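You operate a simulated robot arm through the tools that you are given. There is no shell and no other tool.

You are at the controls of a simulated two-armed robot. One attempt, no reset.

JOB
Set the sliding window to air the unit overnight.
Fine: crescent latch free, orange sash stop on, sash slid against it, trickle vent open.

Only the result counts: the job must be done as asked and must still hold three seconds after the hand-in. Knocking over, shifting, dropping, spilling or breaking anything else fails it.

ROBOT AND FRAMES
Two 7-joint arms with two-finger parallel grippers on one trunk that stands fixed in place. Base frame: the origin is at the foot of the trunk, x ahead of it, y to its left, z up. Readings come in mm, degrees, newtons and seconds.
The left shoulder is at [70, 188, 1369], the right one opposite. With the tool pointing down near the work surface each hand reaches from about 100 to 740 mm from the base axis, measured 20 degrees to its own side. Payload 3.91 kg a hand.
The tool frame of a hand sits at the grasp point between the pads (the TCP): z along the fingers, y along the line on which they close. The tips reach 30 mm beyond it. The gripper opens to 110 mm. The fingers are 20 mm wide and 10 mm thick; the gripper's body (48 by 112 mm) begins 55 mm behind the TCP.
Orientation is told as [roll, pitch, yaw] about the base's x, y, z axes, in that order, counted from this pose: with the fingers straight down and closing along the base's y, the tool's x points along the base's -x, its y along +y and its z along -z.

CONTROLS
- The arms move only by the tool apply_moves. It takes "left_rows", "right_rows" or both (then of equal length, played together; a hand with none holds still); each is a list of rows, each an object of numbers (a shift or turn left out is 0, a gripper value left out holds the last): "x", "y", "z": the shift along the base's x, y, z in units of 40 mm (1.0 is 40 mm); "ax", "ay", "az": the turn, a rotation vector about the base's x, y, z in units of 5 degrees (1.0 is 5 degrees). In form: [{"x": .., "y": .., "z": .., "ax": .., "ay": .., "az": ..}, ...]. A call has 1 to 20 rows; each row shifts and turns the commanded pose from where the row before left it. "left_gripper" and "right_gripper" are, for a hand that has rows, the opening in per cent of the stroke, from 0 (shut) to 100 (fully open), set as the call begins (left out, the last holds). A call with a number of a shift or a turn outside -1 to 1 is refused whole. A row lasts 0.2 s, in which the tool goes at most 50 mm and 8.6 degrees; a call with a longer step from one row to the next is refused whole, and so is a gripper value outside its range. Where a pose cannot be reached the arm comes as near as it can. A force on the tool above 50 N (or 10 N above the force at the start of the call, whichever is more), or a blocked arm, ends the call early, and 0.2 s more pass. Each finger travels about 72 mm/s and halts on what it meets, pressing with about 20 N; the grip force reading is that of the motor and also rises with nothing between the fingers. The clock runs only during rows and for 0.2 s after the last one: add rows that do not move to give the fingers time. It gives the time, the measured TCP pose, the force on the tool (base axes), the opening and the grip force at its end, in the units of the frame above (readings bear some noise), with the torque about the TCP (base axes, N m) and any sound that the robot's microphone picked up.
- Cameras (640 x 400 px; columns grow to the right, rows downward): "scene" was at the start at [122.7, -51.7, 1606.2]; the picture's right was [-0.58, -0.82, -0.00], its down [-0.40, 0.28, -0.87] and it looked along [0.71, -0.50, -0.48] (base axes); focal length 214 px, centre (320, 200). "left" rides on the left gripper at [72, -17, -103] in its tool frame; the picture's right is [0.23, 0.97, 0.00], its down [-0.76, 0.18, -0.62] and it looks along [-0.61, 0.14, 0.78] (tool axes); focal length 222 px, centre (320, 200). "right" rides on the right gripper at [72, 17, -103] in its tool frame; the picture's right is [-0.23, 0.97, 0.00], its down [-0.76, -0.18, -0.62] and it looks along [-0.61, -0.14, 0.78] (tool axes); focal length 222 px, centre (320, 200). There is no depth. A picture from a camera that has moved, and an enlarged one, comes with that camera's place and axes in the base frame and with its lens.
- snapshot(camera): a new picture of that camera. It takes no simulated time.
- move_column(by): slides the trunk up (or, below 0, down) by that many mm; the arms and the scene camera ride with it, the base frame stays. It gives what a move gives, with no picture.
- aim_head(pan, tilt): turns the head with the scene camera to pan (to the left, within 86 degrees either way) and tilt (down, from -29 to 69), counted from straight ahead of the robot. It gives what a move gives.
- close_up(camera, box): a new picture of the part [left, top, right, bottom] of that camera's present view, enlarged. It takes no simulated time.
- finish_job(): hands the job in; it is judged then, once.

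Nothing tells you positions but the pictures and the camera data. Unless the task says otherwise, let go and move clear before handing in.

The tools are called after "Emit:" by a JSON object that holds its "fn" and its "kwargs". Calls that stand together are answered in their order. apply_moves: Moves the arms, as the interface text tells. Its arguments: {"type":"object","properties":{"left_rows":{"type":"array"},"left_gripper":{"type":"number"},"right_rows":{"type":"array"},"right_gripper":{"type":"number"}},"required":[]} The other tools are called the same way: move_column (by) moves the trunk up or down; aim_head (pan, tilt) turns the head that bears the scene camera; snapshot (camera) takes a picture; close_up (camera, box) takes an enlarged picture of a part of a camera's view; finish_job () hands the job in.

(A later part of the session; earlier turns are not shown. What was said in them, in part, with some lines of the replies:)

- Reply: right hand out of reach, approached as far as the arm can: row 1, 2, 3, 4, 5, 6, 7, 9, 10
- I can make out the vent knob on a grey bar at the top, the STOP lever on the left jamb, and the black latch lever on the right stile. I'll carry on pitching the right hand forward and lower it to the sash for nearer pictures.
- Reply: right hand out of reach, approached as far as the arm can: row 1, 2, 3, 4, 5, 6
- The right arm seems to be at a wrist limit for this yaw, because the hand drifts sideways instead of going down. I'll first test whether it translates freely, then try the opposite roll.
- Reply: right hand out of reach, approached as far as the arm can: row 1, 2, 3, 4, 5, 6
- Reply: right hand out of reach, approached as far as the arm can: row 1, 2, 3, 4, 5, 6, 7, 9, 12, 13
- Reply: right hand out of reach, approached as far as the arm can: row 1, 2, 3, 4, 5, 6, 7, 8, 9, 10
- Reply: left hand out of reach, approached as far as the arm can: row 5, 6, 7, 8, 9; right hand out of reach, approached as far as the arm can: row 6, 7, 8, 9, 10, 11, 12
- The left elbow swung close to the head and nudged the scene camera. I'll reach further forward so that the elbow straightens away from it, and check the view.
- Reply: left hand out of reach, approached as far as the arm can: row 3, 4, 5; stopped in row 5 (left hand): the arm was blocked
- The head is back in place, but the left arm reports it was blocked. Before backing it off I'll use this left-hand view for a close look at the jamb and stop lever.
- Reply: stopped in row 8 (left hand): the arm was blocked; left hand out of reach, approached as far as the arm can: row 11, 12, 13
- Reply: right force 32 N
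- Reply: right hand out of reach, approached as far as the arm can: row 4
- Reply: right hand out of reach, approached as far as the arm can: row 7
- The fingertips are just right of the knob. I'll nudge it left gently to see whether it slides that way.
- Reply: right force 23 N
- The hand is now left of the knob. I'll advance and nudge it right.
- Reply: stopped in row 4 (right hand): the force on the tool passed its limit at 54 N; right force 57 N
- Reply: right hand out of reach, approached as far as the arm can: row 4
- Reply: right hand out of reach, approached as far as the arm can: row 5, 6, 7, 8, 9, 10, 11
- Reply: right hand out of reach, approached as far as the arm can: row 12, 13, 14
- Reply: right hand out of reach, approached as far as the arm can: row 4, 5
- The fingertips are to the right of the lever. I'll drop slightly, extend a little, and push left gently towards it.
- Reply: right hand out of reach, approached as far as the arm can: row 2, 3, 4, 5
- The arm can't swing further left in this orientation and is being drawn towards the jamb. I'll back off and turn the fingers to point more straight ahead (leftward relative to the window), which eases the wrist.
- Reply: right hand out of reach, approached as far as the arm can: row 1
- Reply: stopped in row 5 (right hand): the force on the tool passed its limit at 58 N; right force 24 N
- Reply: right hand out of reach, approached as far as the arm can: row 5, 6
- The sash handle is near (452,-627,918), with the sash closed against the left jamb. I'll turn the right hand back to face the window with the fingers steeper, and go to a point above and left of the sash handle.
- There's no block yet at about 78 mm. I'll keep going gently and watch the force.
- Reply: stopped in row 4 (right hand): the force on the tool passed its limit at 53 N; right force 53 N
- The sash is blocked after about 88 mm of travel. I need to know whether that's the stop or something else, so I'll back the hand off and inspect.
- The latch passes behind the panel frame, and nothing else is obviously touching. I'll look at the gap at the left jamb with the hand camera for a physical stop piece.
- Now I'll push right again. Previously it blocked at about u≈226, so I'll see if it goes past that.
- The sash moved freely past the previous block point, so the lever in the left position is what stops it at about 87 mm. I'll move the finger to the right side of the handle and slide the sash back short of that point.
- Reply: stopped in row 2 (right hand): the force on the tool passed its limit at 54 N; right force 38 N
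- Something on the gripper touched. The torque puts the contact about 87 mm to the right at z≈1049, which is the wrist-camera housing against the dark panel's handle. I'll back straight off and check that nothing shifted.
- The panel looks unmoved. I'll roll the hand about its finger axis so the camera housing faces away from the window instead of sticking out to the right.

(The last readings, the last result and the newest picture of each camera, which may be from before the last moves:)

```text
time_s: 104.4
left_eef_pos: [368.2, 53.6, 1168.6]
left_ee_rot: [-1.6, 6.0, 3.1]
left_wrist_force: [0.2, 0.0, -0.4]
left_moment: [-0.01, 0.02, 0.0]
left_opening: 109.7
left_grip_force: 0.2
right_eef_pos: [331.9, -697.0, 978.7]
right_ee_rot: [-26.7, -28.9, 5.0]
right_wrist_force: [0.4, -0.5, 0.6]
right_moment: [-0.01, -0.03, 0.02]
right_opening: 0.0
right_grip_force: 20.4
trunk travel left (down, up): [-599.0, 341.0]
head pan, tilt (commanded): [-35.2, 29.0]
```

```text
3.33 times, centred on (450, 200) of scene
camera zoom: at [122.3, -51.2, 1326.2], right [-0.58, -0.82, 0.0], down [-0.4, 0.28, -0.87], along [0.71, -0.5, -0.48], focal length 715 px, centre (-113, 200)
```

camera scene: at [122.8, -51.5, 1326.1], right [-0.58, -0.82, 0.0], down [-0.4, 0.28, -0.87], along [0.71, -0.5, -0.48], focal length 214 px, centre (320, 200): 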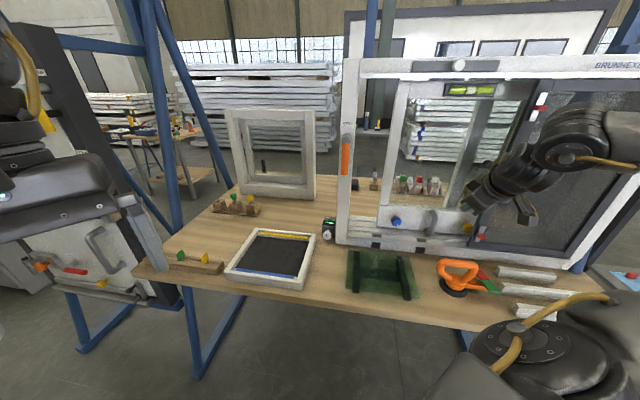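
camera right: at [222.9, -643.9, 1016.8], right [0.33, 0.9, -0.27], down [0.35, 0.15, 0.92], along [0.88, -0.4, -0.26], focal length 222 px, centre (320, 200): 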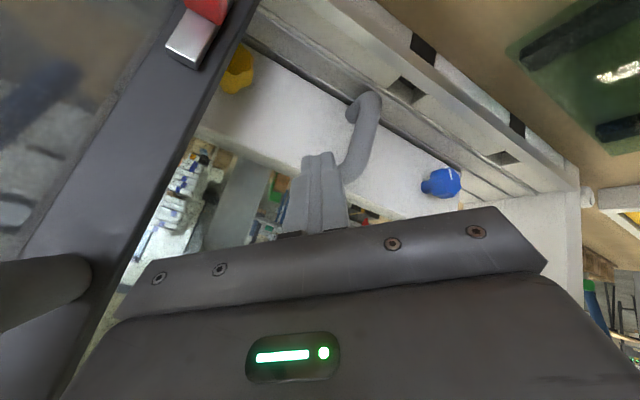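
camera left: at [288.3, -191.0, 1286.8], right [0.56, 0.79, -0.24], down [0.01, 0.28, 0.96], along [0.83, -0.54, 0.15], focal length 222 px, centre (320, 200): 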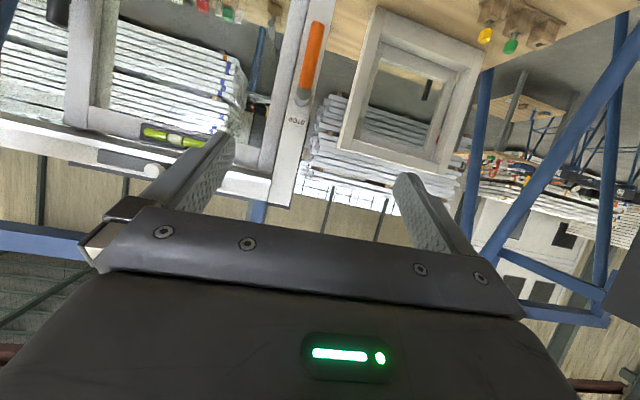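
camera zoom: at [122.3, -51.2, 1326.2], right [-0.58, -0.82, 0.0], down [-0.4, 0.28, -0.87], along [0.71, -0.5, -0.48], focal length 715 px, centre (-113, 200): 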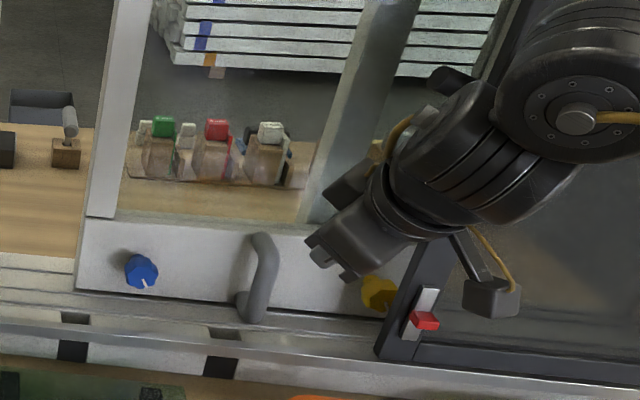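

Emit:
{"fn": "apply_moves", "kwargs": {"right_rows": [{"x": 0.24, "y": -0.17, "z": -0.34}, {"x": 0.24, "y": -0.17, "z": -0.34}, {"x": 0.24, "y": -0.17, "z": -0.34}, {}]}}

Emit:
{"fn": "close_up", "kwargs": {"camera": "right", "box": [180, 20, 460, 240]}}

Emit:
{"fn": "close_up", "kwargs": {"camera": "scene", "box": [380, 140, 520, 260]}}

```text
time_s: 105.4
left_eef_pos: [367.6, 54.9, 1169.1]
left_ee_rot: [-1.7, 6.1, 3.3]
left_wrist_force: [1.1, -0.3, 0.8]
left_moment: [0.02, -0.03, 0.04]
left_opening: 110.1
left_grip_force: 0.1
right_eef_pos: [362.1, -716.9, 939.4]
right_ee_rot: [-26.8, -28.8, 5.0]
right_wrist_force: [-0.1, -0.3, 0.1]
right_moment: [-0.01, -0.02, -0.01]
right_opening: 0.1
right_grip_force: 20.6
trunk travel left (down, up): [-599.0, 341.0]
head pan, tilt (commanded): [-35.2, 29.0]
```

```text
1.82 times, centred on (320, 130) of right
camera zoom: at [252.0, -665.0, 976.8], right [0.33, 0.9, -0.28], down [0.35, 0.15, 0.92], along [0.88, -0.4, -0.26], focal length 404 px, centre (320, 327)
```

zoom: 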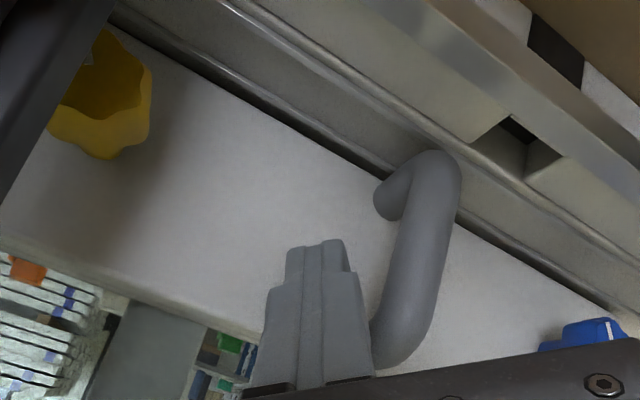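

```text
3.33 times, centred on (450, 200) of scene
camera zoom: at [122.3, -51.3, 1326.2], right [-0.58, -0.82, 0.0], down [-0.4, 0.28, -0.87], along [0.71, -0.5, -0.48], focal length 715 px, centre (-113, 200)
```

zoom: 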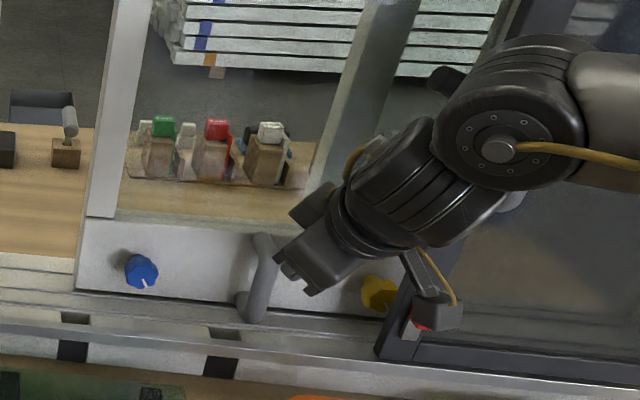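

The fingers are right of the handle with the housing clear. I'll slide the sash left about 40 mm.

Emit:
{"fn": "apply_moves", "kwargs": {"right_rows": [{"x": 0.14, "y": 0.154}, {"x": 0.14, "y": 0.154}, {"x": 0.14, "y": 0.154}, {"x": 0.14, "y": 0.154}, {"x": 0.14, "y": 0.154}, {"x": 0.14, "y": 0.154}, {}]}}

Emit:
{"fn": "close_up", "kwargs": {"camera": "scene", "box": [330, 50, 520, 260]}}

```text
time_s: 107.0
left_eef_pos: [368.1, 53.5, 1167.5]
left_ee_rot: [-1.7, 6.0, 3.2]
left_wrist_force: [-0.3, -0.3, 0.0]
left_moment: [0.01, 0.02, -0.03]
left_opening: 109.9
left_grip_force: 0.0
right_eef_pos: [396.9, -681.0, 936.2]
right_ee_rot: [-26.7, -28.8, 5.0]
right_wrist_force: [-2.2, 2.1, 2.2]
right_moment: [0.03, 0.0, 0.06]
right_opening: 0.0
right_grip_force: 19.7
trunk travel left (down, up): [-599.0, 341.0]
head pan, tilt (commanded): [-35.2, 29.0]
```

```text
1.90 times, centred on (425, 155) of scene
camera zoom: at [122.5, -51.4, 1326.1], right [-0.58, -0.82, 0.0], down [-0.4, 0.28, -0.87], along [0.71, -0.5, -0.48], focal length 408 px, centre (120, 286)
```

zoom: 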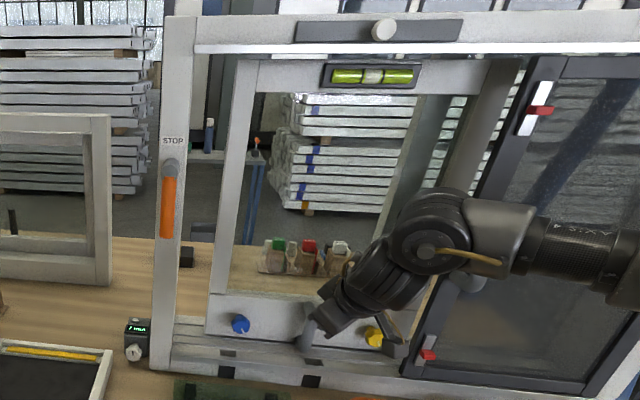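

The sash is back at about 55 mm open. I'll take the hand out and up to the right side of the stop lever, keeping this steeper finger pose.

Emit:
{"fn": "apply_moves", "kwargs": {"right_rows": [{"x": -0.134, "y": -0.148}, {"x": -0.463, "y": 0.42, "z": 0.625}, {"x": -0.463, "y": 0.42, "z": 0.625}, {"x": -0.463, "y": 0.42, "z": 0.625}, {"z": 0.7}, {"z": 0.7}, {"z": 0.7}, {"z": 0.7}, {"z": 0.7}, {"x": 0.6, "y": 0.66}, {"x": 0.6, "y": 0.66}, {"x": 0.6, "y": 0.66}, {"x": 0.6, "y": 0.66}, {"x": 0.6, "y": 0.66}, {"x": 0.6, "y": 0.66}]}}

Emit:
{"fn": "snapshot", "kwargs": {"camera": "scene"}}

Emit:
{"fn": "snapshot", "kwargs": {"camera": "right"}}

```text
time_s: 110.2
left_eef_pos: [369.7, 55.3, 1166.7]
left_ee_rot: [-1.9, 6.2, 3.2]
left_wrist_force: [0.4, -0.1, -0.6]
left_moment: [-0.01, 0.04, 0.02]
left_opening: 109.8
left_grip_force: 0.1
right_eef_pos: [480.1, -474.1, 1151.9]
right_ee_rot: [-26.8, -28.8, 5.1]
right_wrist_force: [0.1, -0.3, 0.3]
right_moment: [-0.02, 0.02, -0.03]
right_opening: 0.0
right_grip_force: 20.2
trunk travel left (down, up): [-599.0, 341.0]
head pan, tilt (commanded): [-35.2, 29.0]
```

```text
taken
camera scene: at [124.4, -49.7, 1326.0], right [-0.58, -0.82, 0.0], down [-0.4, 0.28, -0.87], along [0.71, -0.5, -0.49], focal length 214 px, centre (320, 200)
```

scene: 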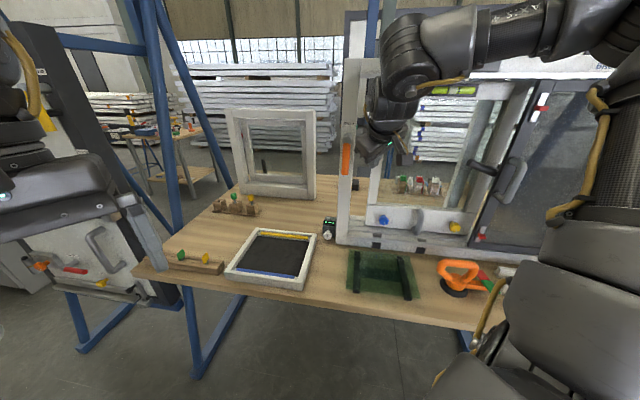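

```text
taken
camera right: at [370.9, -421.2, 1190.1], right [0.33, 0.9, -0.28], down [0.35, 0.15, 0.92], along [0.88, -0.4, -0.26], focal length 222 px, centre (320, 200)
```

right: 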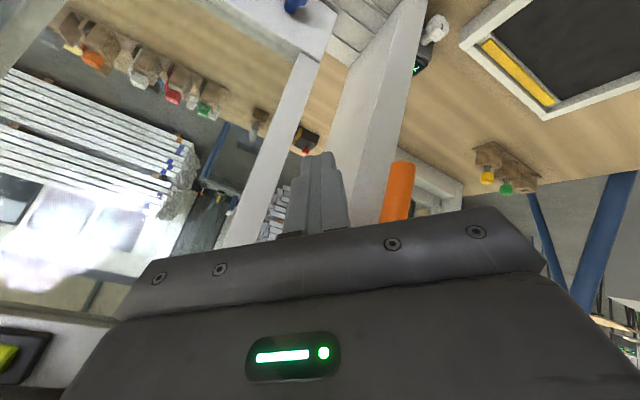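

The hand is right of the lever. I'll level the fingers by about 25° so they can lift under the lever as it swings.

Emit:
{"fn": "apply_moves", "kwargs": {"right_rows": [{"ax": -0.67, "ay": -0.74}, {"ax": -0.67, "ay": -0.74}, {"ax": -0.67, "ay": -0.74}, {"ax": -0.67, "ay": -0.74}, {"ax": -0.67, "ay": -0.74}, {}]}}

Emit:
{"fn": "snapshot", "kwargs": {"camera": "right"}}

Emit:
{"fn": "close_up", "kwargs": {"camera": "scene", "box": [310, 100, 420, 180]}}

```text
time_s: 111.6
left_eef_pos: [368.0, 54.1, 1168.9]
left_ee_rot: [-1.7, 5.9, 3.2]
left_wrist_force: [0.0, 0.1, 0.1]
left_moment: [-0.01, 0.02, -0.05]
left_opening: 109.9
left_grip_force: 0.0
right_eef_pos: [479.1, -476.8, 1151.9]
right_ee_rot: [-52.2, -43.5, 20.3]
right_wrist_force: [0.0, 0.5, 0.1]
right_moment: [-0.02, 0.01, 0.0]
right_opening: 0.4
right_grip_force: 20.4
trunk travel left (down, up): [-599.0, 341.0]
head pan, tilt (commanded): [-35.2, 29.0]
```

```text
taken
camera right: at [364.8, -421.1, 1137.8], right [0.44, 0.8, -0.4], down [0.05, 0.43, 0.9], along [0.89, -0.42, 0.15], focal length 222 px, centre (320, 200)
```

right: 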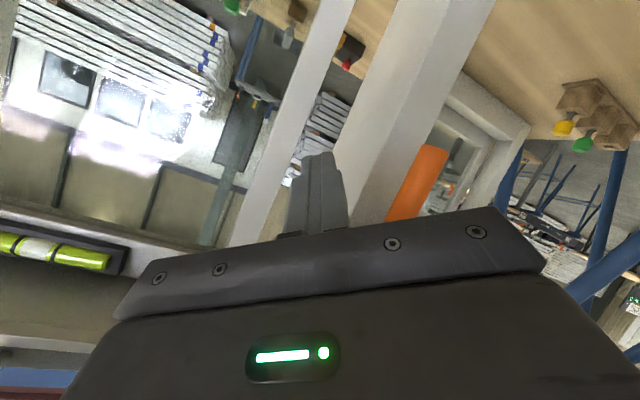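

```text
5.00 times, centred on (365, 140) of scene
camera zoom: at [122.5, -51.5, 1326.2], right [-0.58, -0.82, 0.0], down [-0.4, 0.28, -0.87], along [0.71, -0.5, -0.48], focal length 1072 px, centre (95, 500)
```

zoom: 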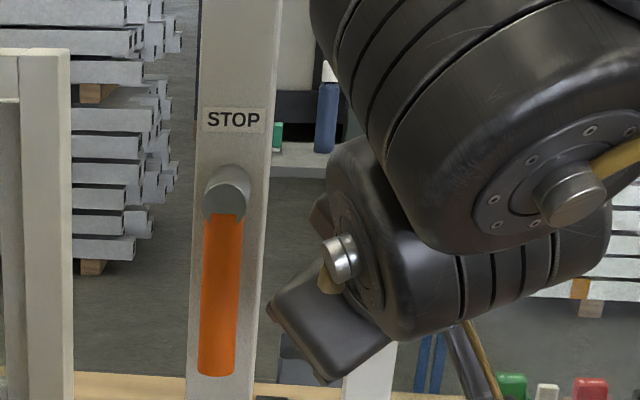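

That pose is reachable without trouble. I'll drop slightly, touch the lever from the right and begin swinging it left.

Emit:
{"fn": "apply_moves", "kwargs": {"right_rows": [{"x": 0.185, "y": -0.168, "z": -0.625}, {"x": 0.17, "y": 0.19}, {"x": 0.17, "y": 0.19}, {"x": 0.17, "y": 0.19}, {"x": 0.17, "y": 0.19}, {"x": 0.17, "y": 0.19}, {"x": 0.235, "y": 0.259, "z": -0.04}, {"x": 0.235, "y": 0.259, "z": -0.04}, {"x": 0.231, "y": 0.255, "z": 0.08}, {"x": 0.231, "y": 0.255, "z": 0.08}]}}

Emit:
{"fn": "snapshot", "kwargs": {"camera": "right"}}

Emit:
{"fn": "close_up", "kwargs": {"camera": "scene", "box": [290, 100, 400, 180]}}

```text
time_s: 113.8
left_eef_pos: [366.7, 54.5, 1169.4]
left_ee_rot: [-1.6, 5.9, 3.2]
left_wrist_force: [1.2, 0.8, 0.2]
left_moment: [-0.02, 0.02, 0.01]
left_opening: 109.8
left_grip_force: 0.0
right_eef_pos: [560.2, -441.0, 1134.2]
right_ee_rot: [-51.9, -43.5, 20.2]
right_wrist_force: [-13.8, 2.9, -1.4]
right_moment: [-0.05, 0.03, -0.14]
right_opening: 0.0
right_grip_force: 19.9
right hand out of reach, approached as far as the arm can: row 7, 8, 9, 10
trunk travel left (down, up): [-599.0, 341.0]
head pan, tilt (commanded): [-35.2, 29.0]
```

```text
taken
camera right: at [445.7, -384.3, 1119.8], right [0.44, 0.8, -0.4], down [0.05, 0.42, 0.9], along [0.9, -0.42, 0.15], focal length 222 px, centre (320, 200)
```

right: 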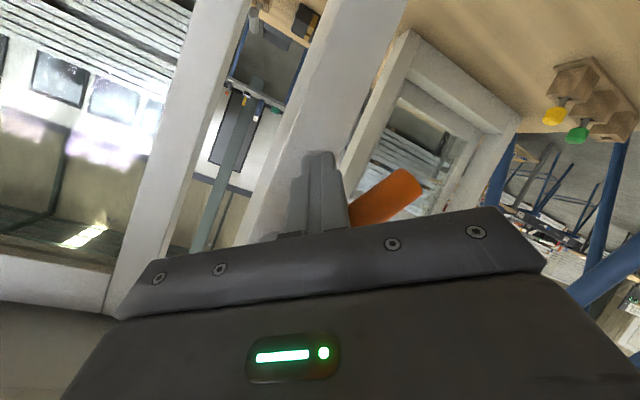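

```text
5.00 times, centred on (345, 140) of scene
camera zoom: at [120.3, -50.9, 1326.4], right [-0.58, -0.82, 0.0], down [-0.39, 0.28, -0.88], along [0.72, -0.5, -0.48], focal length 1072 px, centre (195, 500)
```

zoom: 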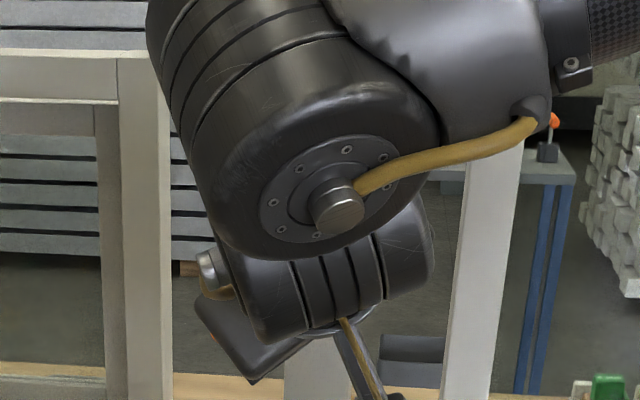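

The hand drifted towards the jamb again (14 N). I'll ease back and turn the fingers to point more straight ahead, as worked last time.

Emit:
{"fn": "apply_moves", "kwargs": {"right_rows": [{"x": -0.6}, {"x": -0.3, "az": 1}, {"az": 1}, {"az": 1}, {"az": 1}, {"az": 1}, {"az": 1}, {}]}}

Emit:
{"fn": "snapshot", "kwargs": {"camera": "right"}}

Emit:
{"fn": "close_up", "kwargs": {"camera": "scene", "box": [290, 100, 400, 180]}}

```text
time_s: 115.6
left_eef_pos: [368.8, 53.6, 1167.7]
left_ee_rot: [-1.7, 6.0, 3.2]
left_wrist_force: [0.3, -1.0, -0.1]
left_moment: [-0.02, 0.0, 0.01]
left_opening: 110.0
left_grip_force: 0.0
right_eef_pos: [525.9, -439.5, 1132.8]
right_ee_rot: [-52.1, -43.4, 50.3]
right_wrist_force: [0.2, 0.0, 0.7]
right_moment: [0.0, 0.02, -0.03]
right_opening: 0.0
right_grip_force: 19.6
trunk travel left (down, up): [-599.0, 341.0]
head pan, tilt (commanded): [-35.2, 29.0]
```

```text
taken
camera right: at [398.7, -448.2, 1119.0], right [-0.02, 0.92, -0.4], down [-0.17, 0.39, 0.9], along [0.99, 0.09, 0.15], focal length 222 px, centre (320, 200)
```

right: 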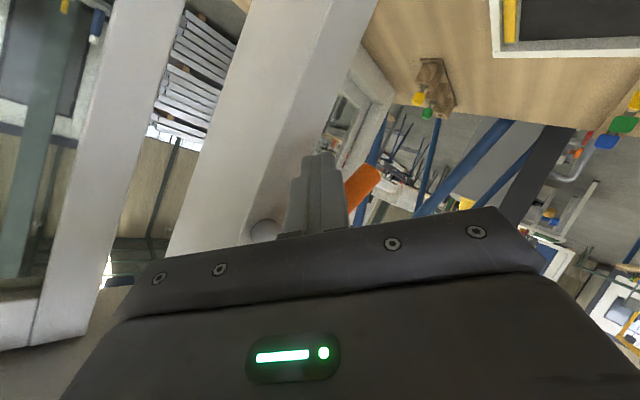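

```text
5.00 times, centred on (345, 140) of scene
camera zoom: at [123.2, -50.7, 1326.1], right [-0.58, -0.82, 0.0], down [-0.4, 0.28, -0.87], along [0.71, -0.5, -0.48], focal length 1072 px, centre (195, 500)
```

zoom: 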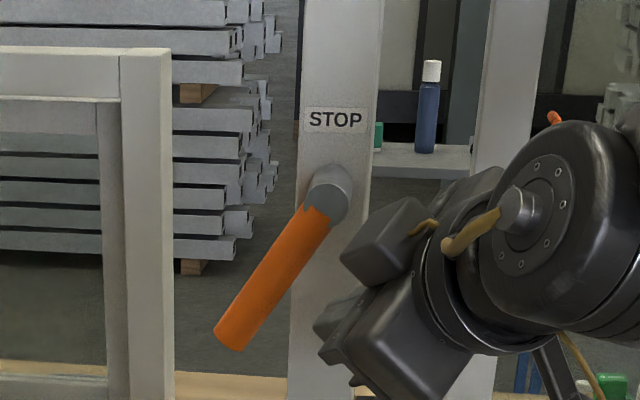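

The lever is at about 35° and I'm clear of it in a comfortable pose. I'll push it on along the arc to its end.

Emit:
{"fn": "apply_moves", "kwargs": {"right_rows": [{"x": 0.231, "y": 0.256, "z": -0.025}, {"x": 0.231, "y": 0.256, "z": -0.025}, {"x": 0.155, "y": 0.171, "z": 0.108}, {"x": 0.155, "y": 0.171, "z": 0.108}, {"x": 0.18, "y": 0.2, "z": 0.215}, {"x": 0.153, "y": 0.169, "z": 0.253}, {}]}}

Emit:
{"fn": "close_up", "kwargs": {"camera": "scene", "box": [280, 100, 390, 180]}}

Emit:
{"fn": "snapshot", "kwargs": {"camera": "right"}}

```text
time_s: 117.2
left_eef_pos: [368.3, 51.4, 1168.1]
left_ee_rot: [-1.6, 6.0, 3.2]
left_wrist_force: [-0.1, 0.7, 0.5]
left_moment: [0.0, 0.0, 0.0]
left_opening: 110.1
left_grip_force: 0.0
right_eef_pos: [567.8, -394.7, 1156.1]
right_ee_rot: [-51.8, -43.3, 49.8]
right_wrist_force: [-7.9, -4.5, -12.5]
right_moment: [0.09, 0.17, -0.11]
right_opening: 0.0
right_grip_force: 20.1
trunk travel left (down, up): [-599.0, 341.0]
head pan, tilt (commanded): [-35.2, 29.0]
```

```text
5.00 times, centred on (335, 140) of scene
camera zoom: at [122.2, -53.4, 1325.9], right [-0.58, -0.82, 0.0], down [-0.4, 0.28, -0.87], along [0.71, -0.5, -0.49], focal length 1072 px, centre (245, 500)
```

zoom: 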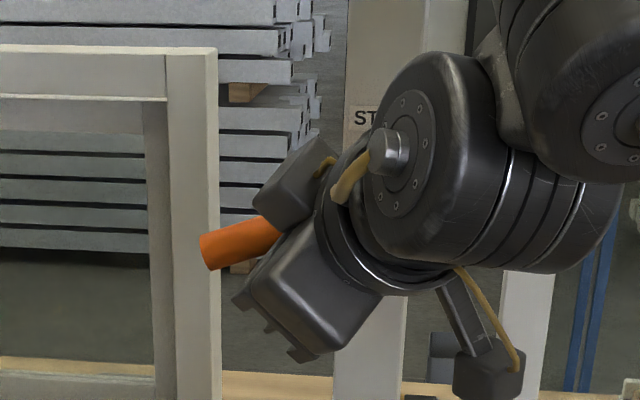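

```text
taken
camera right: at [440.7, -402.2, 1142.7], right [-0.02, 0.92, -0.4], down [-0.17, 0.39, 0.91], along [0.99, 0.08, 0.15], focal length 222 px, centre (320, 200)
```

right: 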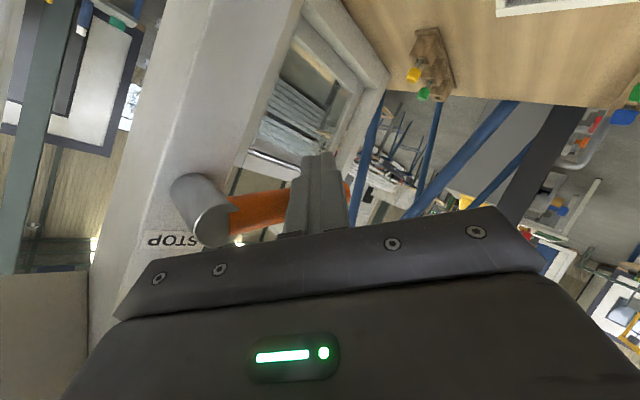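

Resistance is rising (15 N), so the lever is at or near its end. One more small press will make sure, then I'll withdraw.

Emit:
{"fn": "apply_moves", "kwargs": {"right_rows": [{"x": 0.06, "y": 0.066, "z": 0.2}, {}]}}

Emit:
{"fn": "apply_moves", "kwargs": {"right_rows": [{"x": -0.2, "y": -0.1, "z": -0.35}, {"x": -0.6, "y": 0.2, "z": -0.2}, {"x": -0.7, "y": 0.0}, {"x": -0.7, "y": -0.2}, {"x": -0.4, "y": -0.4}]}}

Emit:
{"fn": "close_up", "kwargs": {"camera": "scene", "box": [280, 100, 390, 180]}}

Emit:
{"fn": "snapshot", "kwargs": {"camera": "scene"}}

```text
time_s: 117.7
left_eef_pos: [368.1, 52.1, 1168.5]
left_ee_rot: [-1.6, 5.9, 3.2]
left_wrist_force: [0.1, 0.6, -0.2]
left_moment: [-0.01, -0.01, -0.02]
left_opening: 110.0
left_grip_force: 0.0
right_eef_pos: [567.4, -393.9, 1156.5]
right_ee_rot: [-50.4, -42.5, 49.0]
right_wrist_force: [-9.1, -9.8, -10.4]
right_moment: [0.1, 0.11, -0.25]
right_opening: 0.0
right_grip_force: 20.0
trunk travel left (down, up): [-599.0, 341.0]
head pan, tilt (commanded): [-35.2, 29.0]
stopped in row 2 (right hand): the force on the tool passed its limit at 51 N (the readings are from after the stop); the commanded pose is now the measured one
```

```text
time_s: 118.9
left_eef_pos: [367.4, 51.6, 1169.5]
left_ee_rot: [-1.6, 6.0, 3.1]
left_wrist_force: [0.1, -0.2, -0.4]
left_moment: [0.05, -0.02, 0.01]
left_opening: 110.1
left_grip_force: 0.1
right_eef_pos: [464.9, -413.7, 1138.3]
right_ee_rot: [-50.9, -42.9, 49.6]
right_wrist_force: [-0.7, 0.1, 0.2]
right_moment: [0.02, -0.02, 0.05]
right_opening: 0.0
right_grip_force: 20.2
trunk travel left (down, up): [-599.0, 341.0]
head pan, tilt (commanded): [-35.2, 29.0]
```

```text
5.00 times, centred on (335, 140) of scene
camera zoom: at [121.8, -53.6, 1326.2], right [-0.58, -0.82, 0.0], down [-0.4, 0.28, -0.87], along [0.71, -0.5, -0.49], focal length 1072 px, centre (245, 500)
```

zoom: 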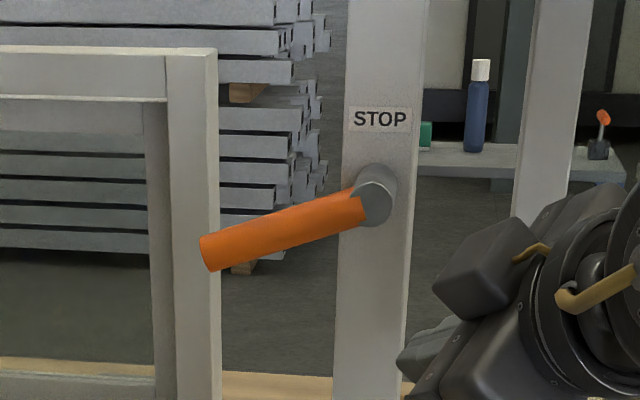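

```text
taken
camera scene: at [121.8, -53.6, 1326.2], right [-0.58, -0.82, 0.0], down [-0.4, 0.28, -0.87], along [0.71, -0.5, -0.49], focal length 214 px, centre (320, 200)
```

scene: 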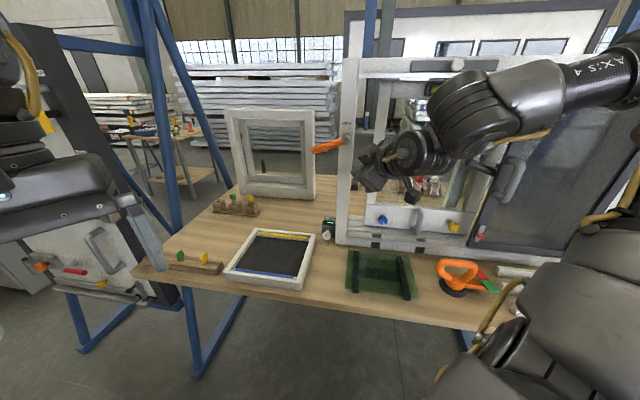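

The lever is on again at its end stop. I'll turn the hand back and go to the left side of the sash handle to slide the sash against the stop.

Emit:
{"fn": "apply_moves", "kwargs": {"right_rows": [{"az": -1, "x": -0.17, "y": -0.41}, {"az": -1, "x": -0.17, "y": -0.41}, {"az": -1, "x": -0.17, "y": -0.41}, {"az": -1, "x": -0.17, "y": -0.41}, {"az": -1, "x": -0.17, "y": -0.41}, {"az": -1, "x": -0.17, "y": -0.41}, {"ax": 0.67, "ay": 0.74, "x": -0.17, "y": -0.41, "z": -0.3}, {"ax": 0.67, "ay": 0.74, "x": -0.17, "y": -0.41, "z": -0.3}, {"ax": 0.67, "ay": 0.74, "x": -0.17, "y": -0.41, "z": -0.3}, {"ax": 0.67, "ay": 0.74, "x": -0.17, "y": -0.41, "z": -0.3}, {"ax": 0.67, "ay": 0.74, "x": -0.17, "y": -0.41, "z": -0.3}, {}]}}

Emit:
{"fn": "snapshot", "kwargs": {"camera": "right"}}

Emit:
{"fn": "close_up", "kwargs": {"camera": "scene", "box": [340, 120, 500, 260]}}

```text
time_s: 121.5
left_eef_pos: [367.1, 54.4, 1168.8]
left_ee_rot: [-1.8, 6.0, 3.3]
left_wrist_force: [-1.2, 0.9, 0.4]
left_moment: [0.03, 0.0, 0.0]
left_opening: 109.9
left_grip_force: 0.0
right_eef_pos: [389.3, -591.4, 1078.9]
right_ee_rot: [-26.0, -27.9, 4.7]
right_wrist_force: [-0.5, -0.1, 0.2]
right_moment: [0.02, -0.03, 0.0]
right_opening: 0.0
right_grip_force: 19.7
trunk travel left (down, up): [-599.0, 341.0]
head pan, tilt (commanded): [-35.2, 29.0]
```

```text
taken
camera right: at [280.8, -538.7, 1119.8], right [0.33, 0.91, -0.27], down [0.36, 0.14, 0.92], along [0.87, -0.4, -0.28], focal length 222 px, centre (320, 200)
```

right: 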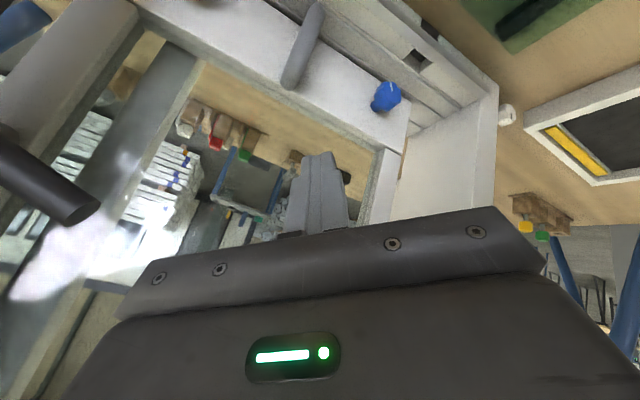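

```text
2.86 times, centred on (420, 190) of scene
camera zoom: at [122.7, -50.8, 1326.2], right [-0.58, -0.82, 0.0], down [-0.4, 0.28, -0.87], along [0.71, -0.5, -0.48], focal length 613 px, centre (34, 229)
```

zoom: 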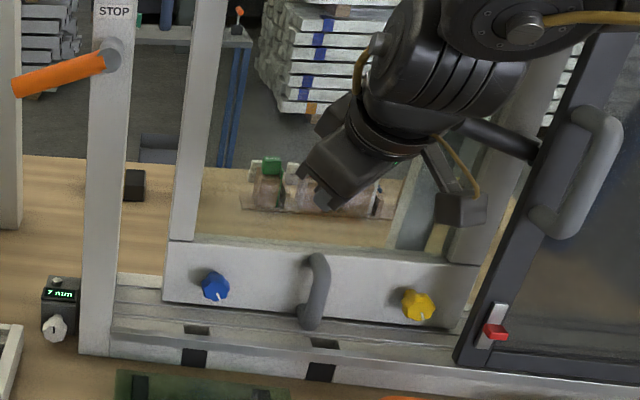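

Emit:
{"fn": "apply_moves", "kwargs": {"right_rows": [{"x": 0.148, "y": -0.134, "z": -0.68}, {"x": 0.148, "y": -0.134, "z": -0.68}, {"x": 0.148, "y": -0.134, "z": -0.68}, {"x": 0.148, "y": -0.134, "z": -0.68}, {"x": 0.2, "y": -0.18, "z": -0.27}, {"x": 0.2, "y": -0.18, "z": -0.27}, {"x": 0.2, "y": -0.18, "z": -0.27}, {}]}}

Emit:
{"fn": "close_up", "kwargs": {"camera": "right", "box": [180, 20, 460, 240]}}

Emit:
{"fn": "close_up", "kwargs": {"camera": "scene", "box": [340, 140, 500, 260]}}

```text
time_s: 123.3
left_eef_pos: [368.2, 54.1, 1167.5]
left_ee_rot: [-1.8, 6.0, 3.2]
left_wrist_force: [-1.1, 0.0, -0.5]
left_moment: [-0.01, -0.03, 0.01]
left_opening: 109.9
left_grip_force: 0.0
right_eef_pos: [438.3, -633.7, 935.2]
right_ee_rot: [-25.9, -28.0, 4.7]
right_wrist_force: [-0.2, -1.5, 0.3]
right_moment: [-0.04, 0.0, 0.0]
right_opening: 0.1
right_grip_force: 19.3
trunk travel left (down, up): [-599.0, 341.0]
head pan, tilt (commanded): [-35.2, 29.0]
```

```text
1.82 times, centred on (320, 130) of right
camera zoom: at [329.1, -582.0, 976.7], right [0.33, 0.91, -0.27], down [0.36, 0.14, 0.92], along [0.87, -0.4, -0.28], focal length 404 px, centre (320, 327)
```

zoom: 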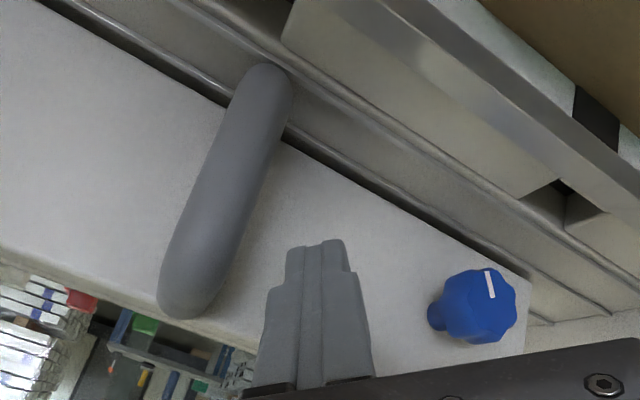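

```text
3.33 times, centred on (420, 200) of scene
camera zoom: at [122.4, -50.9, 1326.2], right [-0.58, -0.82, 0.0], down [-0.4, 0.28, -0.87], along [0.71, -0.5, -0.48], focal length 715 px, centre (-13, 200)
```

zoom: 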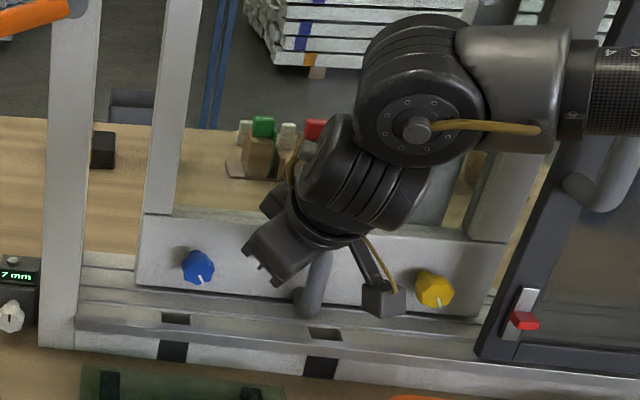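

The fingers are between the blue knob and the handle, clear of both. I'll push the sash right towards the stop.

Emit:
{"fn": "apply_moves", "kwargs": {"right_rows": [{"x": -0.134, "y": -0.148}, {"x": -0.134, "y": -0.148}, {"x": -0.134, "y": -0.148}, {"x": -0.134, "y": -0.148}, {"x": -0.134, "y": -0.148}, {}]}}

Emit:
{"fn": "apply_moves", "kwargs": {"right_rows": [{"x": -0.067, "y": -0.074}, {"x": -0.067, "y": -0.074}, {"x": -0.067, "y": -0.074}, {}]}}

Emit:
{"fn": "close_up", "kwargs": {"camera": "scene", "box": [330, 180, 490, 268]}}

```text
time_s: 124.7
left_eef_pos: [368.2, 53.9, 1168.8]
left_ee_rot: [-1.8, 6.0, 3.2]
left_wrist_force: [-0.1, -0.3, 0.3]
left_moment: [0.0, 0.0, 0.0]
left_opening: 110.1
left_grip_force: 0.1
right_eef_pos: [410.5, -663.3, 936.0]
right_ee_rot: [-25.9, -27.9, 4.9]
right_wrist_force: [0.5, 1.1, -0.2]
right_moment: [0.02, 0.02, -0.02]
right_opening: 0.1
right_grip_force: 19.9
trunk travel left (down, up): [-599.0, 341.0]
head pan, tilt (commanded): [-35.2, 29.0]
```

```text
time_s: 125.7
left_eef_pos: [368.7, 56.1, 1168.3]
left_ee_rot: [-1.9, 6.2, 3.0]
left_wrist_force: [-0.6, 0.6, 0.5]
left_moment: [0.01, 0.02, -0.03]
left_opening: 109.7
left_grip_force: 0.1
right_eef_pos: [403.7, -670.2, 940.2]
right_ee_rot: [-26.1, -28.3, 5.0]
right_wrist_force: [12.1, 22.3, 6.7]
right_moment: [0.09, -0.05, 0.06]
right_opening: 0.0
right_grip_force: 19.7
trunk travel left (down, up): [-599.0, 341.0]
head pan, tilt (commanded): [-35.2, 29.0]
```

```text
4.00 times, centred on (410, 224) of scene
camera zoom: at [124.0, -46.9, 1326.4], right [-0.58, -0.82, 0.0], down [-0.4, 0.28, -0.88], along [0.71, -0.5, -0.48], focal length 858 px, centre (-40, 104)
```

zoom: 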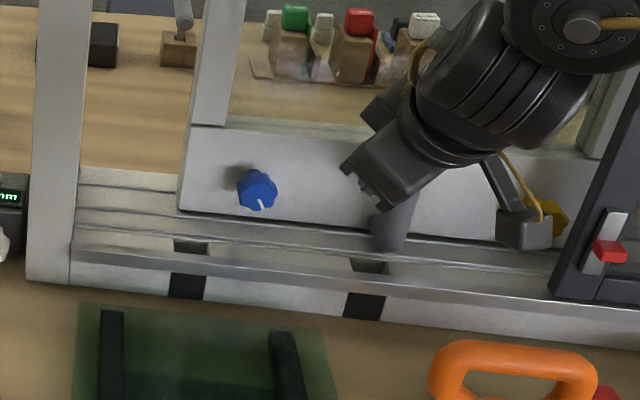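

The sash is firmly against the stop: 26 N at u≈226, the same place as before. I'll release and withdraw, then check the whole window.

Emit:
{"fn": "apply_moves", "kwargs": {"right_rows": [{"x": 0.1, "y": 0.11}, {"x": 0.134, "y": 0.148}, {"x": -0.3, "y": 0.27, "z": 0.3}, {"x": -0.4, "y": 0.36, "z": 0.5}, {"x": -0.4, "y": 0.36, "z": 0.6}, {"x": -0.2, "y": 0.2, "z": 0.7}, {"z": 0.7}]}}

Emit:
{"fn": "snapshot", "kwargs": {"camera": "scene"}}

Emit:
{"fn": "close_up", "kwargs": {"camera": "scene", "box": [330, 180, 490, 268]}}

Emit:
{"fn": "snapshot", "kwargs": {"camera": "right"}}

```text
time_s: 127.3
left_eef_pos: [368.8, 53.7, 1167.7]
left_ee_rot: [-1.6, 6.0, 3.2]
left_wrist_force: [0.1, 0.2, -0.1]
left_moment: [-0.01, -0.01, -0.02]
left_opening: 110.0
left_grip_force: 0.0
right_eef_pos: [360.2, -613.4, 1048.4]
right_ee_rot: [-26.1, -27.9, 4.8]
right_wrist_force: [0.1, 0.2, -0.1]
right_moment: [0.01, 0.0, -0.01]
right_opening: 0.1
right_grip_force: 19.9
trunk travel left (down, up): [-599.0, 341.0]
head pan, tilt (commanded): [-35.2, 29.0]
```

```text
taken
camera scene: at [122.8, -50.9, 1326.1], right [-0.58, -0.82, 0.0], down [-0.4, 0.28, -0.87], along [0.71, -0.5, -0.48], focal length 214 px, centre (320, 200)
```

scene: 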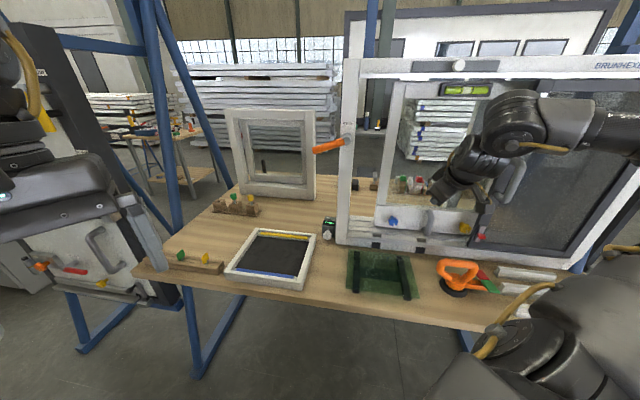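

```text
4.00 times, centred on (410, 224) of scene
camera zoom: at [122.8, -50.9, 1326.1], right [-0.58, -0.82, 0.0], down [-0.4, 0.28, -0.87], along [0.71, -0.5, -0.48], focal length 858 px, centre (-40, 104)
```

zoom: 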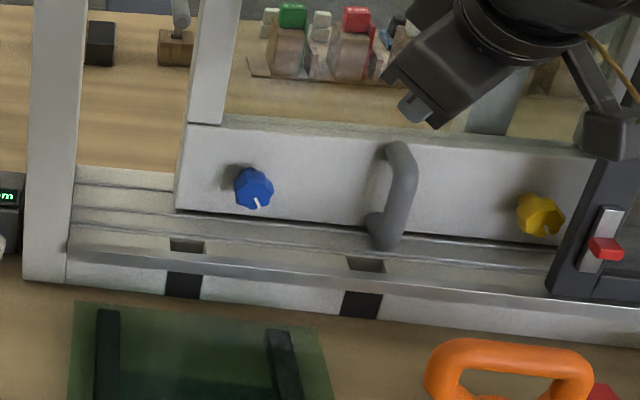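

```text
taken
camera right: at [251.5, -562.1, 1090.5], right [0.33, 0.91, -0.27], down [0.36, 0.14, 0.92], along [0.87, -0.4, -0.28], focal length 222 px, centre (320, 200)
```

right: 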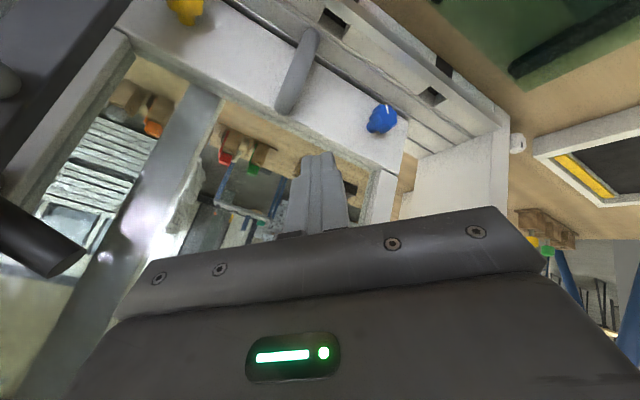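

The sash stays against the stop after release. I'll move the right arm aside so I can check the latch, vent and stop clearly.

Emit:
{"fn": "apply_moves", "kwargs": {"right_rows": [{"x": -0.5, "y": -0.5, "z": 0.3}, {"x": -0.5, "y": -0.5, "z": 0.3}, {"x": -0.5, "y": -0.5, "z": 0.3}, {"x": -0.5, "y": -0.5, "z": 0.2}, {"x": -0.5, "y": -0.4}, {"x": -0.5, "y": -0.4}, {"x": -0.4, "y": -0.4}]}}

Emit:
{"fn": "snapshot", "kwargs": {"camera": "scene"}}

Emit:
{"fn": "close_up", "kwargs": {"camera": "scene", "box": [360, 40, 520, 120]}}

Emit:
{"fn": "close_up", "kwargs": {"camera": "scene", "box": [440, 120, 540, 250]}}

```text
time_s: 128.7
left_eef_pos: [369.6, 56.0, 1167.7]
left_ee_rot: [-1.8, 6.2, 3.0]
left_wrist_force: [-0.2, -0.5, -0.4]
left_moment: [0.03, -0.04, -0.03]
left_opening: 109.9
left_grip_force: 0.1
right_eef_pos: [258.3, -710.9, 1092.1]
right_ee_rot: [-25.3, -28.6, 6.8]
right_wrist_force: [30.0, 30.8, 4.0]
right_moment: [-0.02, 0.06, 0.11]
right_opening: 0.0
right_grip_force: 20.6
trunk travel left (down, up): [-599.0, 341.0]
head pan, tilt (commanded): [-35.2, 29.0]
stopped in row 6 (right hand): the force on the tool passed its limit at 60 N (the readings are from after the stop); the commanded pose is now the measured one
```

```text
taken
camera scene: at [127.1, -46.0, 1326.2], right [-0.57, -0.82, 0.0], down [-0.4, 0.27, -0.87], along [0.71, -0.5, -0.48], focal length 214 px, centre (320, 200)
```

scene: 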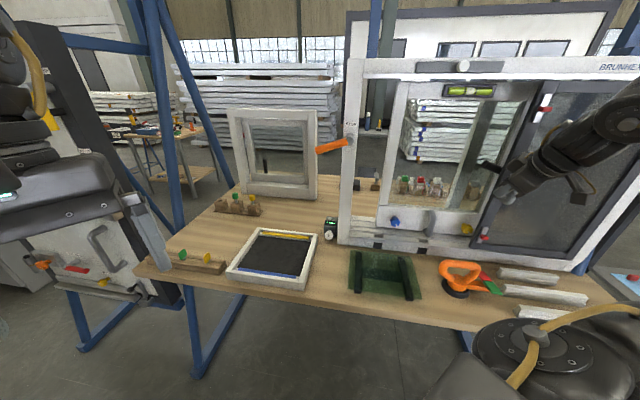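

```text
4.00 times, centred on (440, 80) of scene
camera zoom: at [127.1, -46.0, 1326.2], right [-0.57, -0.82, 0.0], down [-0.4, 0.27, -0.87], along [0.71, -0.5, -0.48], focal length 858 px, centre (-160, 680)
```

zoom: 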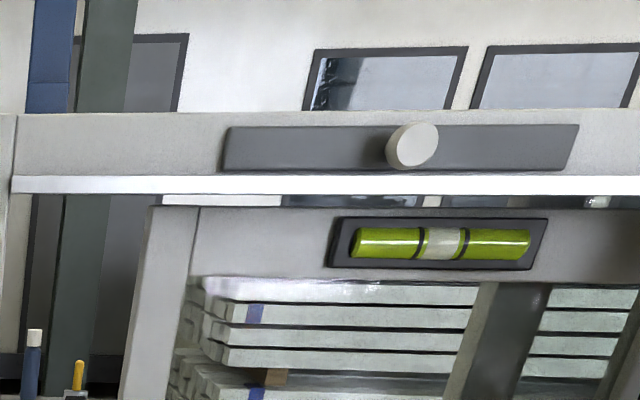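

```text
3.08 times, centred on (490, 185) of scene
camera zoom: at [127.1, -46.0, 1326.2], right [-0.57, -0.82, 0.0], down [-0.4, 0.27, -0.87], along [0.71, -0.5, -0.48], focal length 660 px, centre (-203, 246)
```

zoom: 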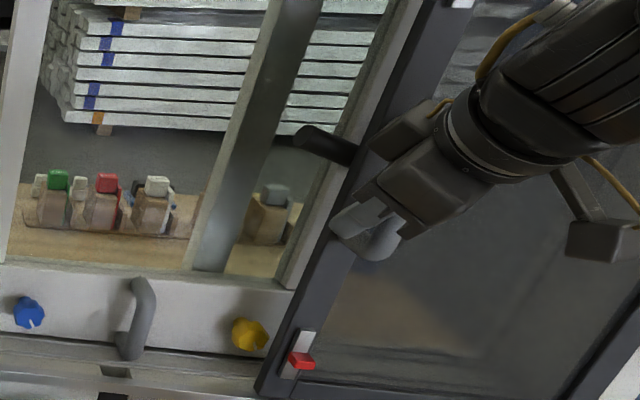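

I bumped the dark panel's handle with the fingers while moving aside. I'll back off straight away, pull the hand away from the window, and check that the panel hasn't shifted.

Emit:
{"fn": "apply_moves", "kwargs": {"right_rows": [{"x": 0.25, "y": 0.28}, {"x": -0.3, "y": 0.27, "z": 0.2}, {"x": -0.4, "y": 0.36, "z": 0.5}, {"x": -0.4, "y": 0.36, "z": 0.5}, {"x": -0.2, "y": 0.18, "z": 0.6}, {"z": 0.6}]}}

Emit:
{"fn": "snapshot", "kwargs": {"camera": "scene"}}

Emit:
{"fn": "close_up", "kwargs": {"camera": "scene", "box": [440, 60, 640, 270]}}

Emit:
{"fn": "close_up", "kwargs": {"camera": "scene", "box": [440, 200, 520, 260]}}

```text
time_s: 130.1
left_eef_pos: [369.2, 53.0, 1168.3]
left_ee_rot: [-1.8, 6.2, 3.0]
left_wrist_force: [-1.1, 0.3, 0.8]
left_moment: [-0.03, -0.04, 0.01]
left_opening: 109.8
left_grip_force: 0.0
right_eef_pos: [206.6, -658.6, 1185.3]
right_ee_rot: [-25.3, -28.2, 5.8]
right_wrist_force: [1.1, -0.3, 0.6]
right_moment: [0.0, -0.02, 0.02]
right_opening: 0.1
right_grip_force: 20.7
trunk travel left (down, up): [-599.0, 341.0]
head pan, tilt (commanded): [-35.2, 29.0]
```

```text
taken
camera scene: at [123.0, -50.9, 1326.1], right [-0.58, -0.82, 0.0], down [-0.4, 0.28, -0.87], along [0.71, -0.5, -0.48], focal length 214 px, centre (320, 200)
```

scene: 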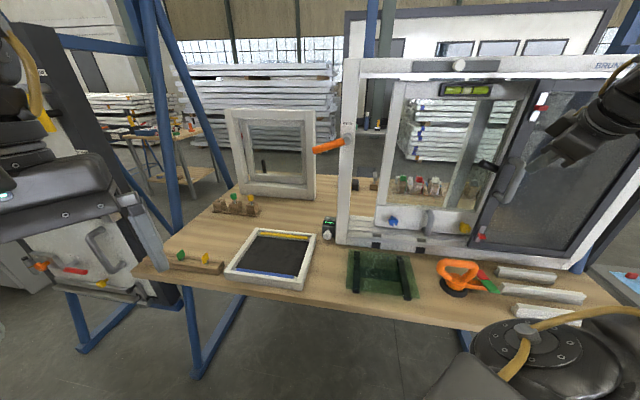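

```text
1.90 times, centred on (540, 165) of scene
camera zoom: at [123.0, -50.9, 1326.1], right [-0.58, -0.82, 0.0], down [-0.4, 0.28, -0.87], along [0.71, -0.5, -0.48], focal length 408 px, centre (-99, 267)
```

zoom: 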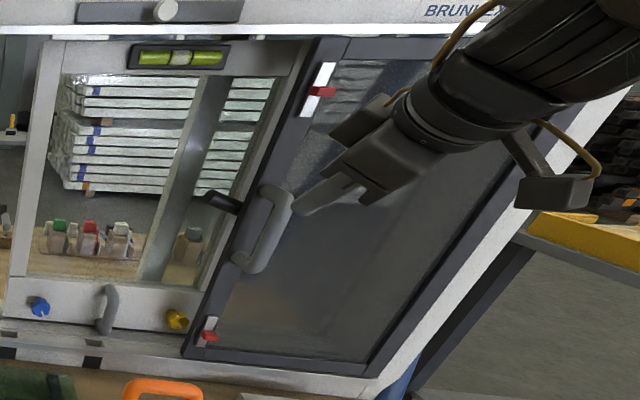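

```text
6.67 times, centred on (480, 230) of scene
camera zoom: at [123.0, -50.9, 1326.1], right [-0.58, -0.82, 0.0], down [-0.4, 0.28, -0.87], along [0.71, -0.5, -0.48], focal length 1430 px, centre (-747, 0)
```

zoom: 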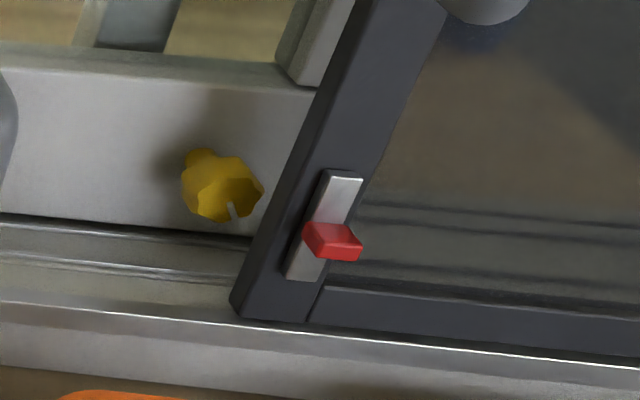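

The panel matches its earlier position to within a pixel or two, so it didn't shift. I'll draw the hand further back and do a final check of all four items.

Emit:
{"fn": "apply_moves", "kwargs": {"right_rows": [{"x": -0.3, "y": 0.27, "z": 0.6}, {"x": -0.3, "y": 0.27, "z": 0.6}, {"z": 0.6}, {}]}}

Emit:
{"fn": "snapshot", "kwargs": {"camera": "scene"}}

Emit:
{"fn": "close_up", "kwargs": {"camera": "scene", "box": [440, 130, 540, 200]}}

Emit:
{"fn": "close_up", "kwargs": {"camera": "scene", "box": [300, 50, 500, 175]}}

Emit:
{"fn": "close_up", "kwargs": {"camera": "scene", "box": [330, 180, 490, 268]}}

Emit:
{"fn": "snapshot", "kwargs": {"camera": "right"}}

```text
time_s: 131.1
left_eef_pos: [368.5, 52.9, 1168.3]
left_ee_rot: [-1.7, 6.0, 3.1]
left_wrist_force: [0.0, 0.3, -0.5]
left_moment: [0.02, 0.04, 0.0]
left_opening: 110.0
left_grip_force: 0.1
right_eef_pos: [183.3, -636.4, 1258.6]
right_ee_rot: [-25.3, -28.3, 5.8]
right_wrist_force: [0.2, -0.6, 0.1]
right_moment: [0.01, -0.01, 0.0]
right_opening: 0.1
right_grip_force: 20.5
trunk travel left (down, up): [-599.0, 341.0]
head pan, tilt (commanded): [-35.2, 29.0]
```

```text
taken
camera scene: at [122.4, -51.2, 1326.2], right [-0.58, -0.82, 0.0], down [-0.4, 0.28, -0.87], along [0.71, -0.5, -0.48], focal length 214 px, centre (320, 200)
```

scene: 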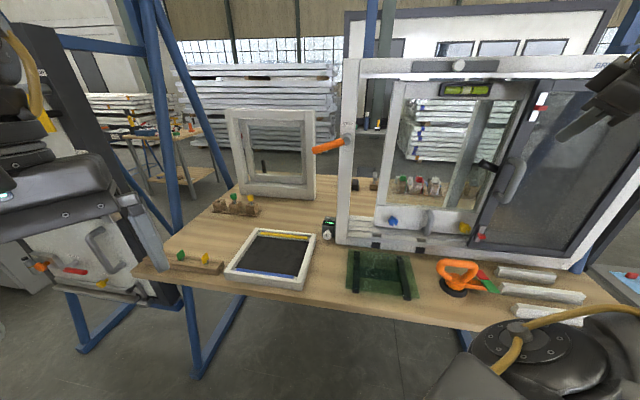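

```text
5.71 times, centred on (490, 165) of scene
camera zoom: at [122.4, -51.2, 1326.2], right [-0.58, -0.82, 0.0], down [-0.4, 0.28, -0.87], along [0.71, -0.5, -0.48], focal length 1226 px, centre (-651, 400)
```

zoom: 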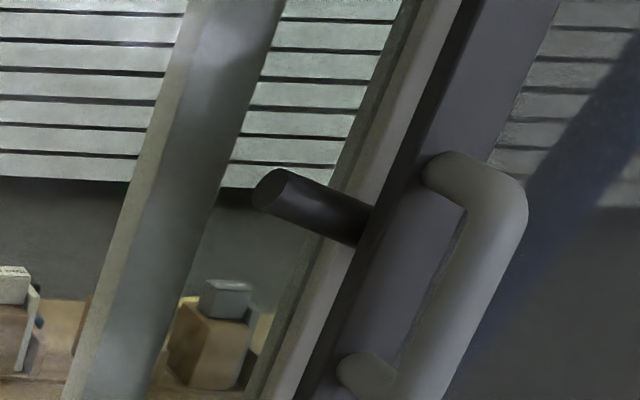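

```text
3.20 times, centred on (400, 112) of scene
camera zoom: at [122.4, -51.2, 1326.2], right [-0.58, -0.82, 0.0], down [-0.4, 0.28, -0.87], along [0.71, -0.5, -0.48], focal length 686 px, centre (64, 480)
```

zoom: 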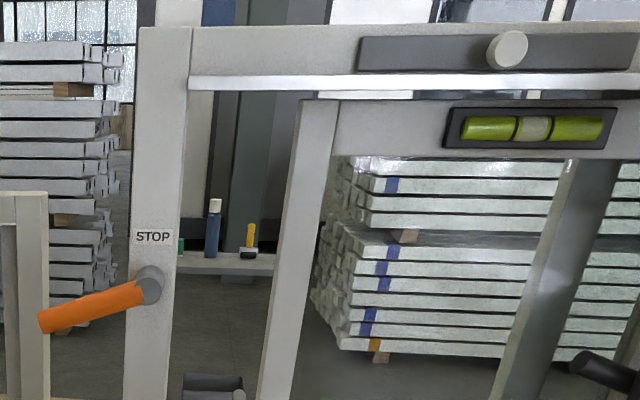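

```text
4.00 times, centred on (410, 224) of scene
camera zoom: at [122.4, -51.2, 1326.2], right [-0.58, -0.82, 0.0], down [-0.4, 0.28, -0.87], along [0.71, -0.5, -0.48], focal length 858 px, centre (-40, 104)
```

zoom: 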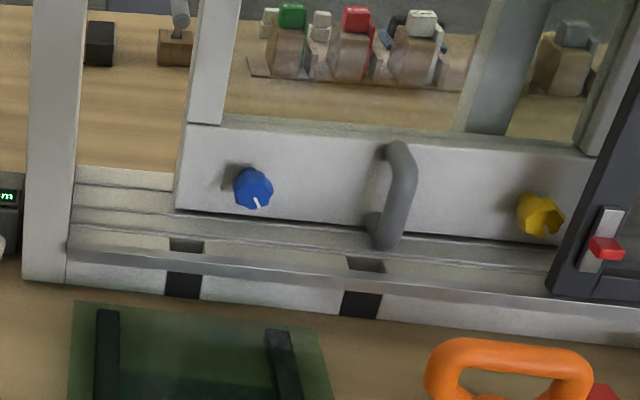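

```text
taken
camera right: at [72.2, -587.8, 1298.6], right [0.31, 0.92, -0.26], down [0.36, 0.14, 0.92], along [0.88, -0.37, -0.28], focal length 222 px, centre (320, 200)
```

right: 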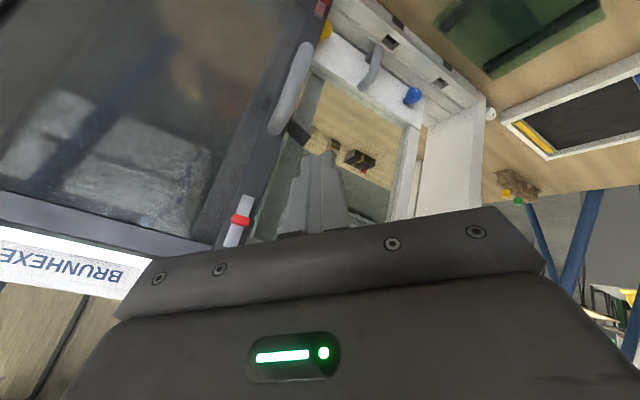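

All four items check out. The latch handle is at its end position, and the sash slides with it there. The orange stop is on at its end stop, the sash rests against it without rebound, and the vent shutter is at the opposite end of its travel from where it started. Nothing on the vent marks which end is open, so that one rests on my assumption that it started closed. Both hands are clear and nothing else looks displaced, so I'm handing in.

Emit:
{"fn": "finish_job", "kwargs": {}}

```text
The job is handed in.
```

The window is set for overnight airing and handed in, but I couldn't confirm that the trickle vent is open. I haven't seen the judge's result.

- **Crescent latch:** I turned it about 68° left to its end stop. The sash slides with it there, so it is free.
- **Sash stop:** The orange lever is on, at its left end stop. With the lever down, the sash slid past the point where the stop holds it; with it on, the sash blocked there again.
- **Sash:** It rests against the stop, about 87 mm open, and did not move when I let go.
- **Trickle vent:** I slid the shutter about 40 mm, from its left end stop to its right one. Nothing on it shows which end is open, so this assumes it started closed.

**Bumps:** The right hand hit the dark panel's handle twice, peaking at 54 N and 60 N. Pictures taken afterwards show the panel within about 1 mm of where it was. Early on, the left elbow also nudged the robot's own head, which returned to place. Nothing else on the bench looks disturbed.
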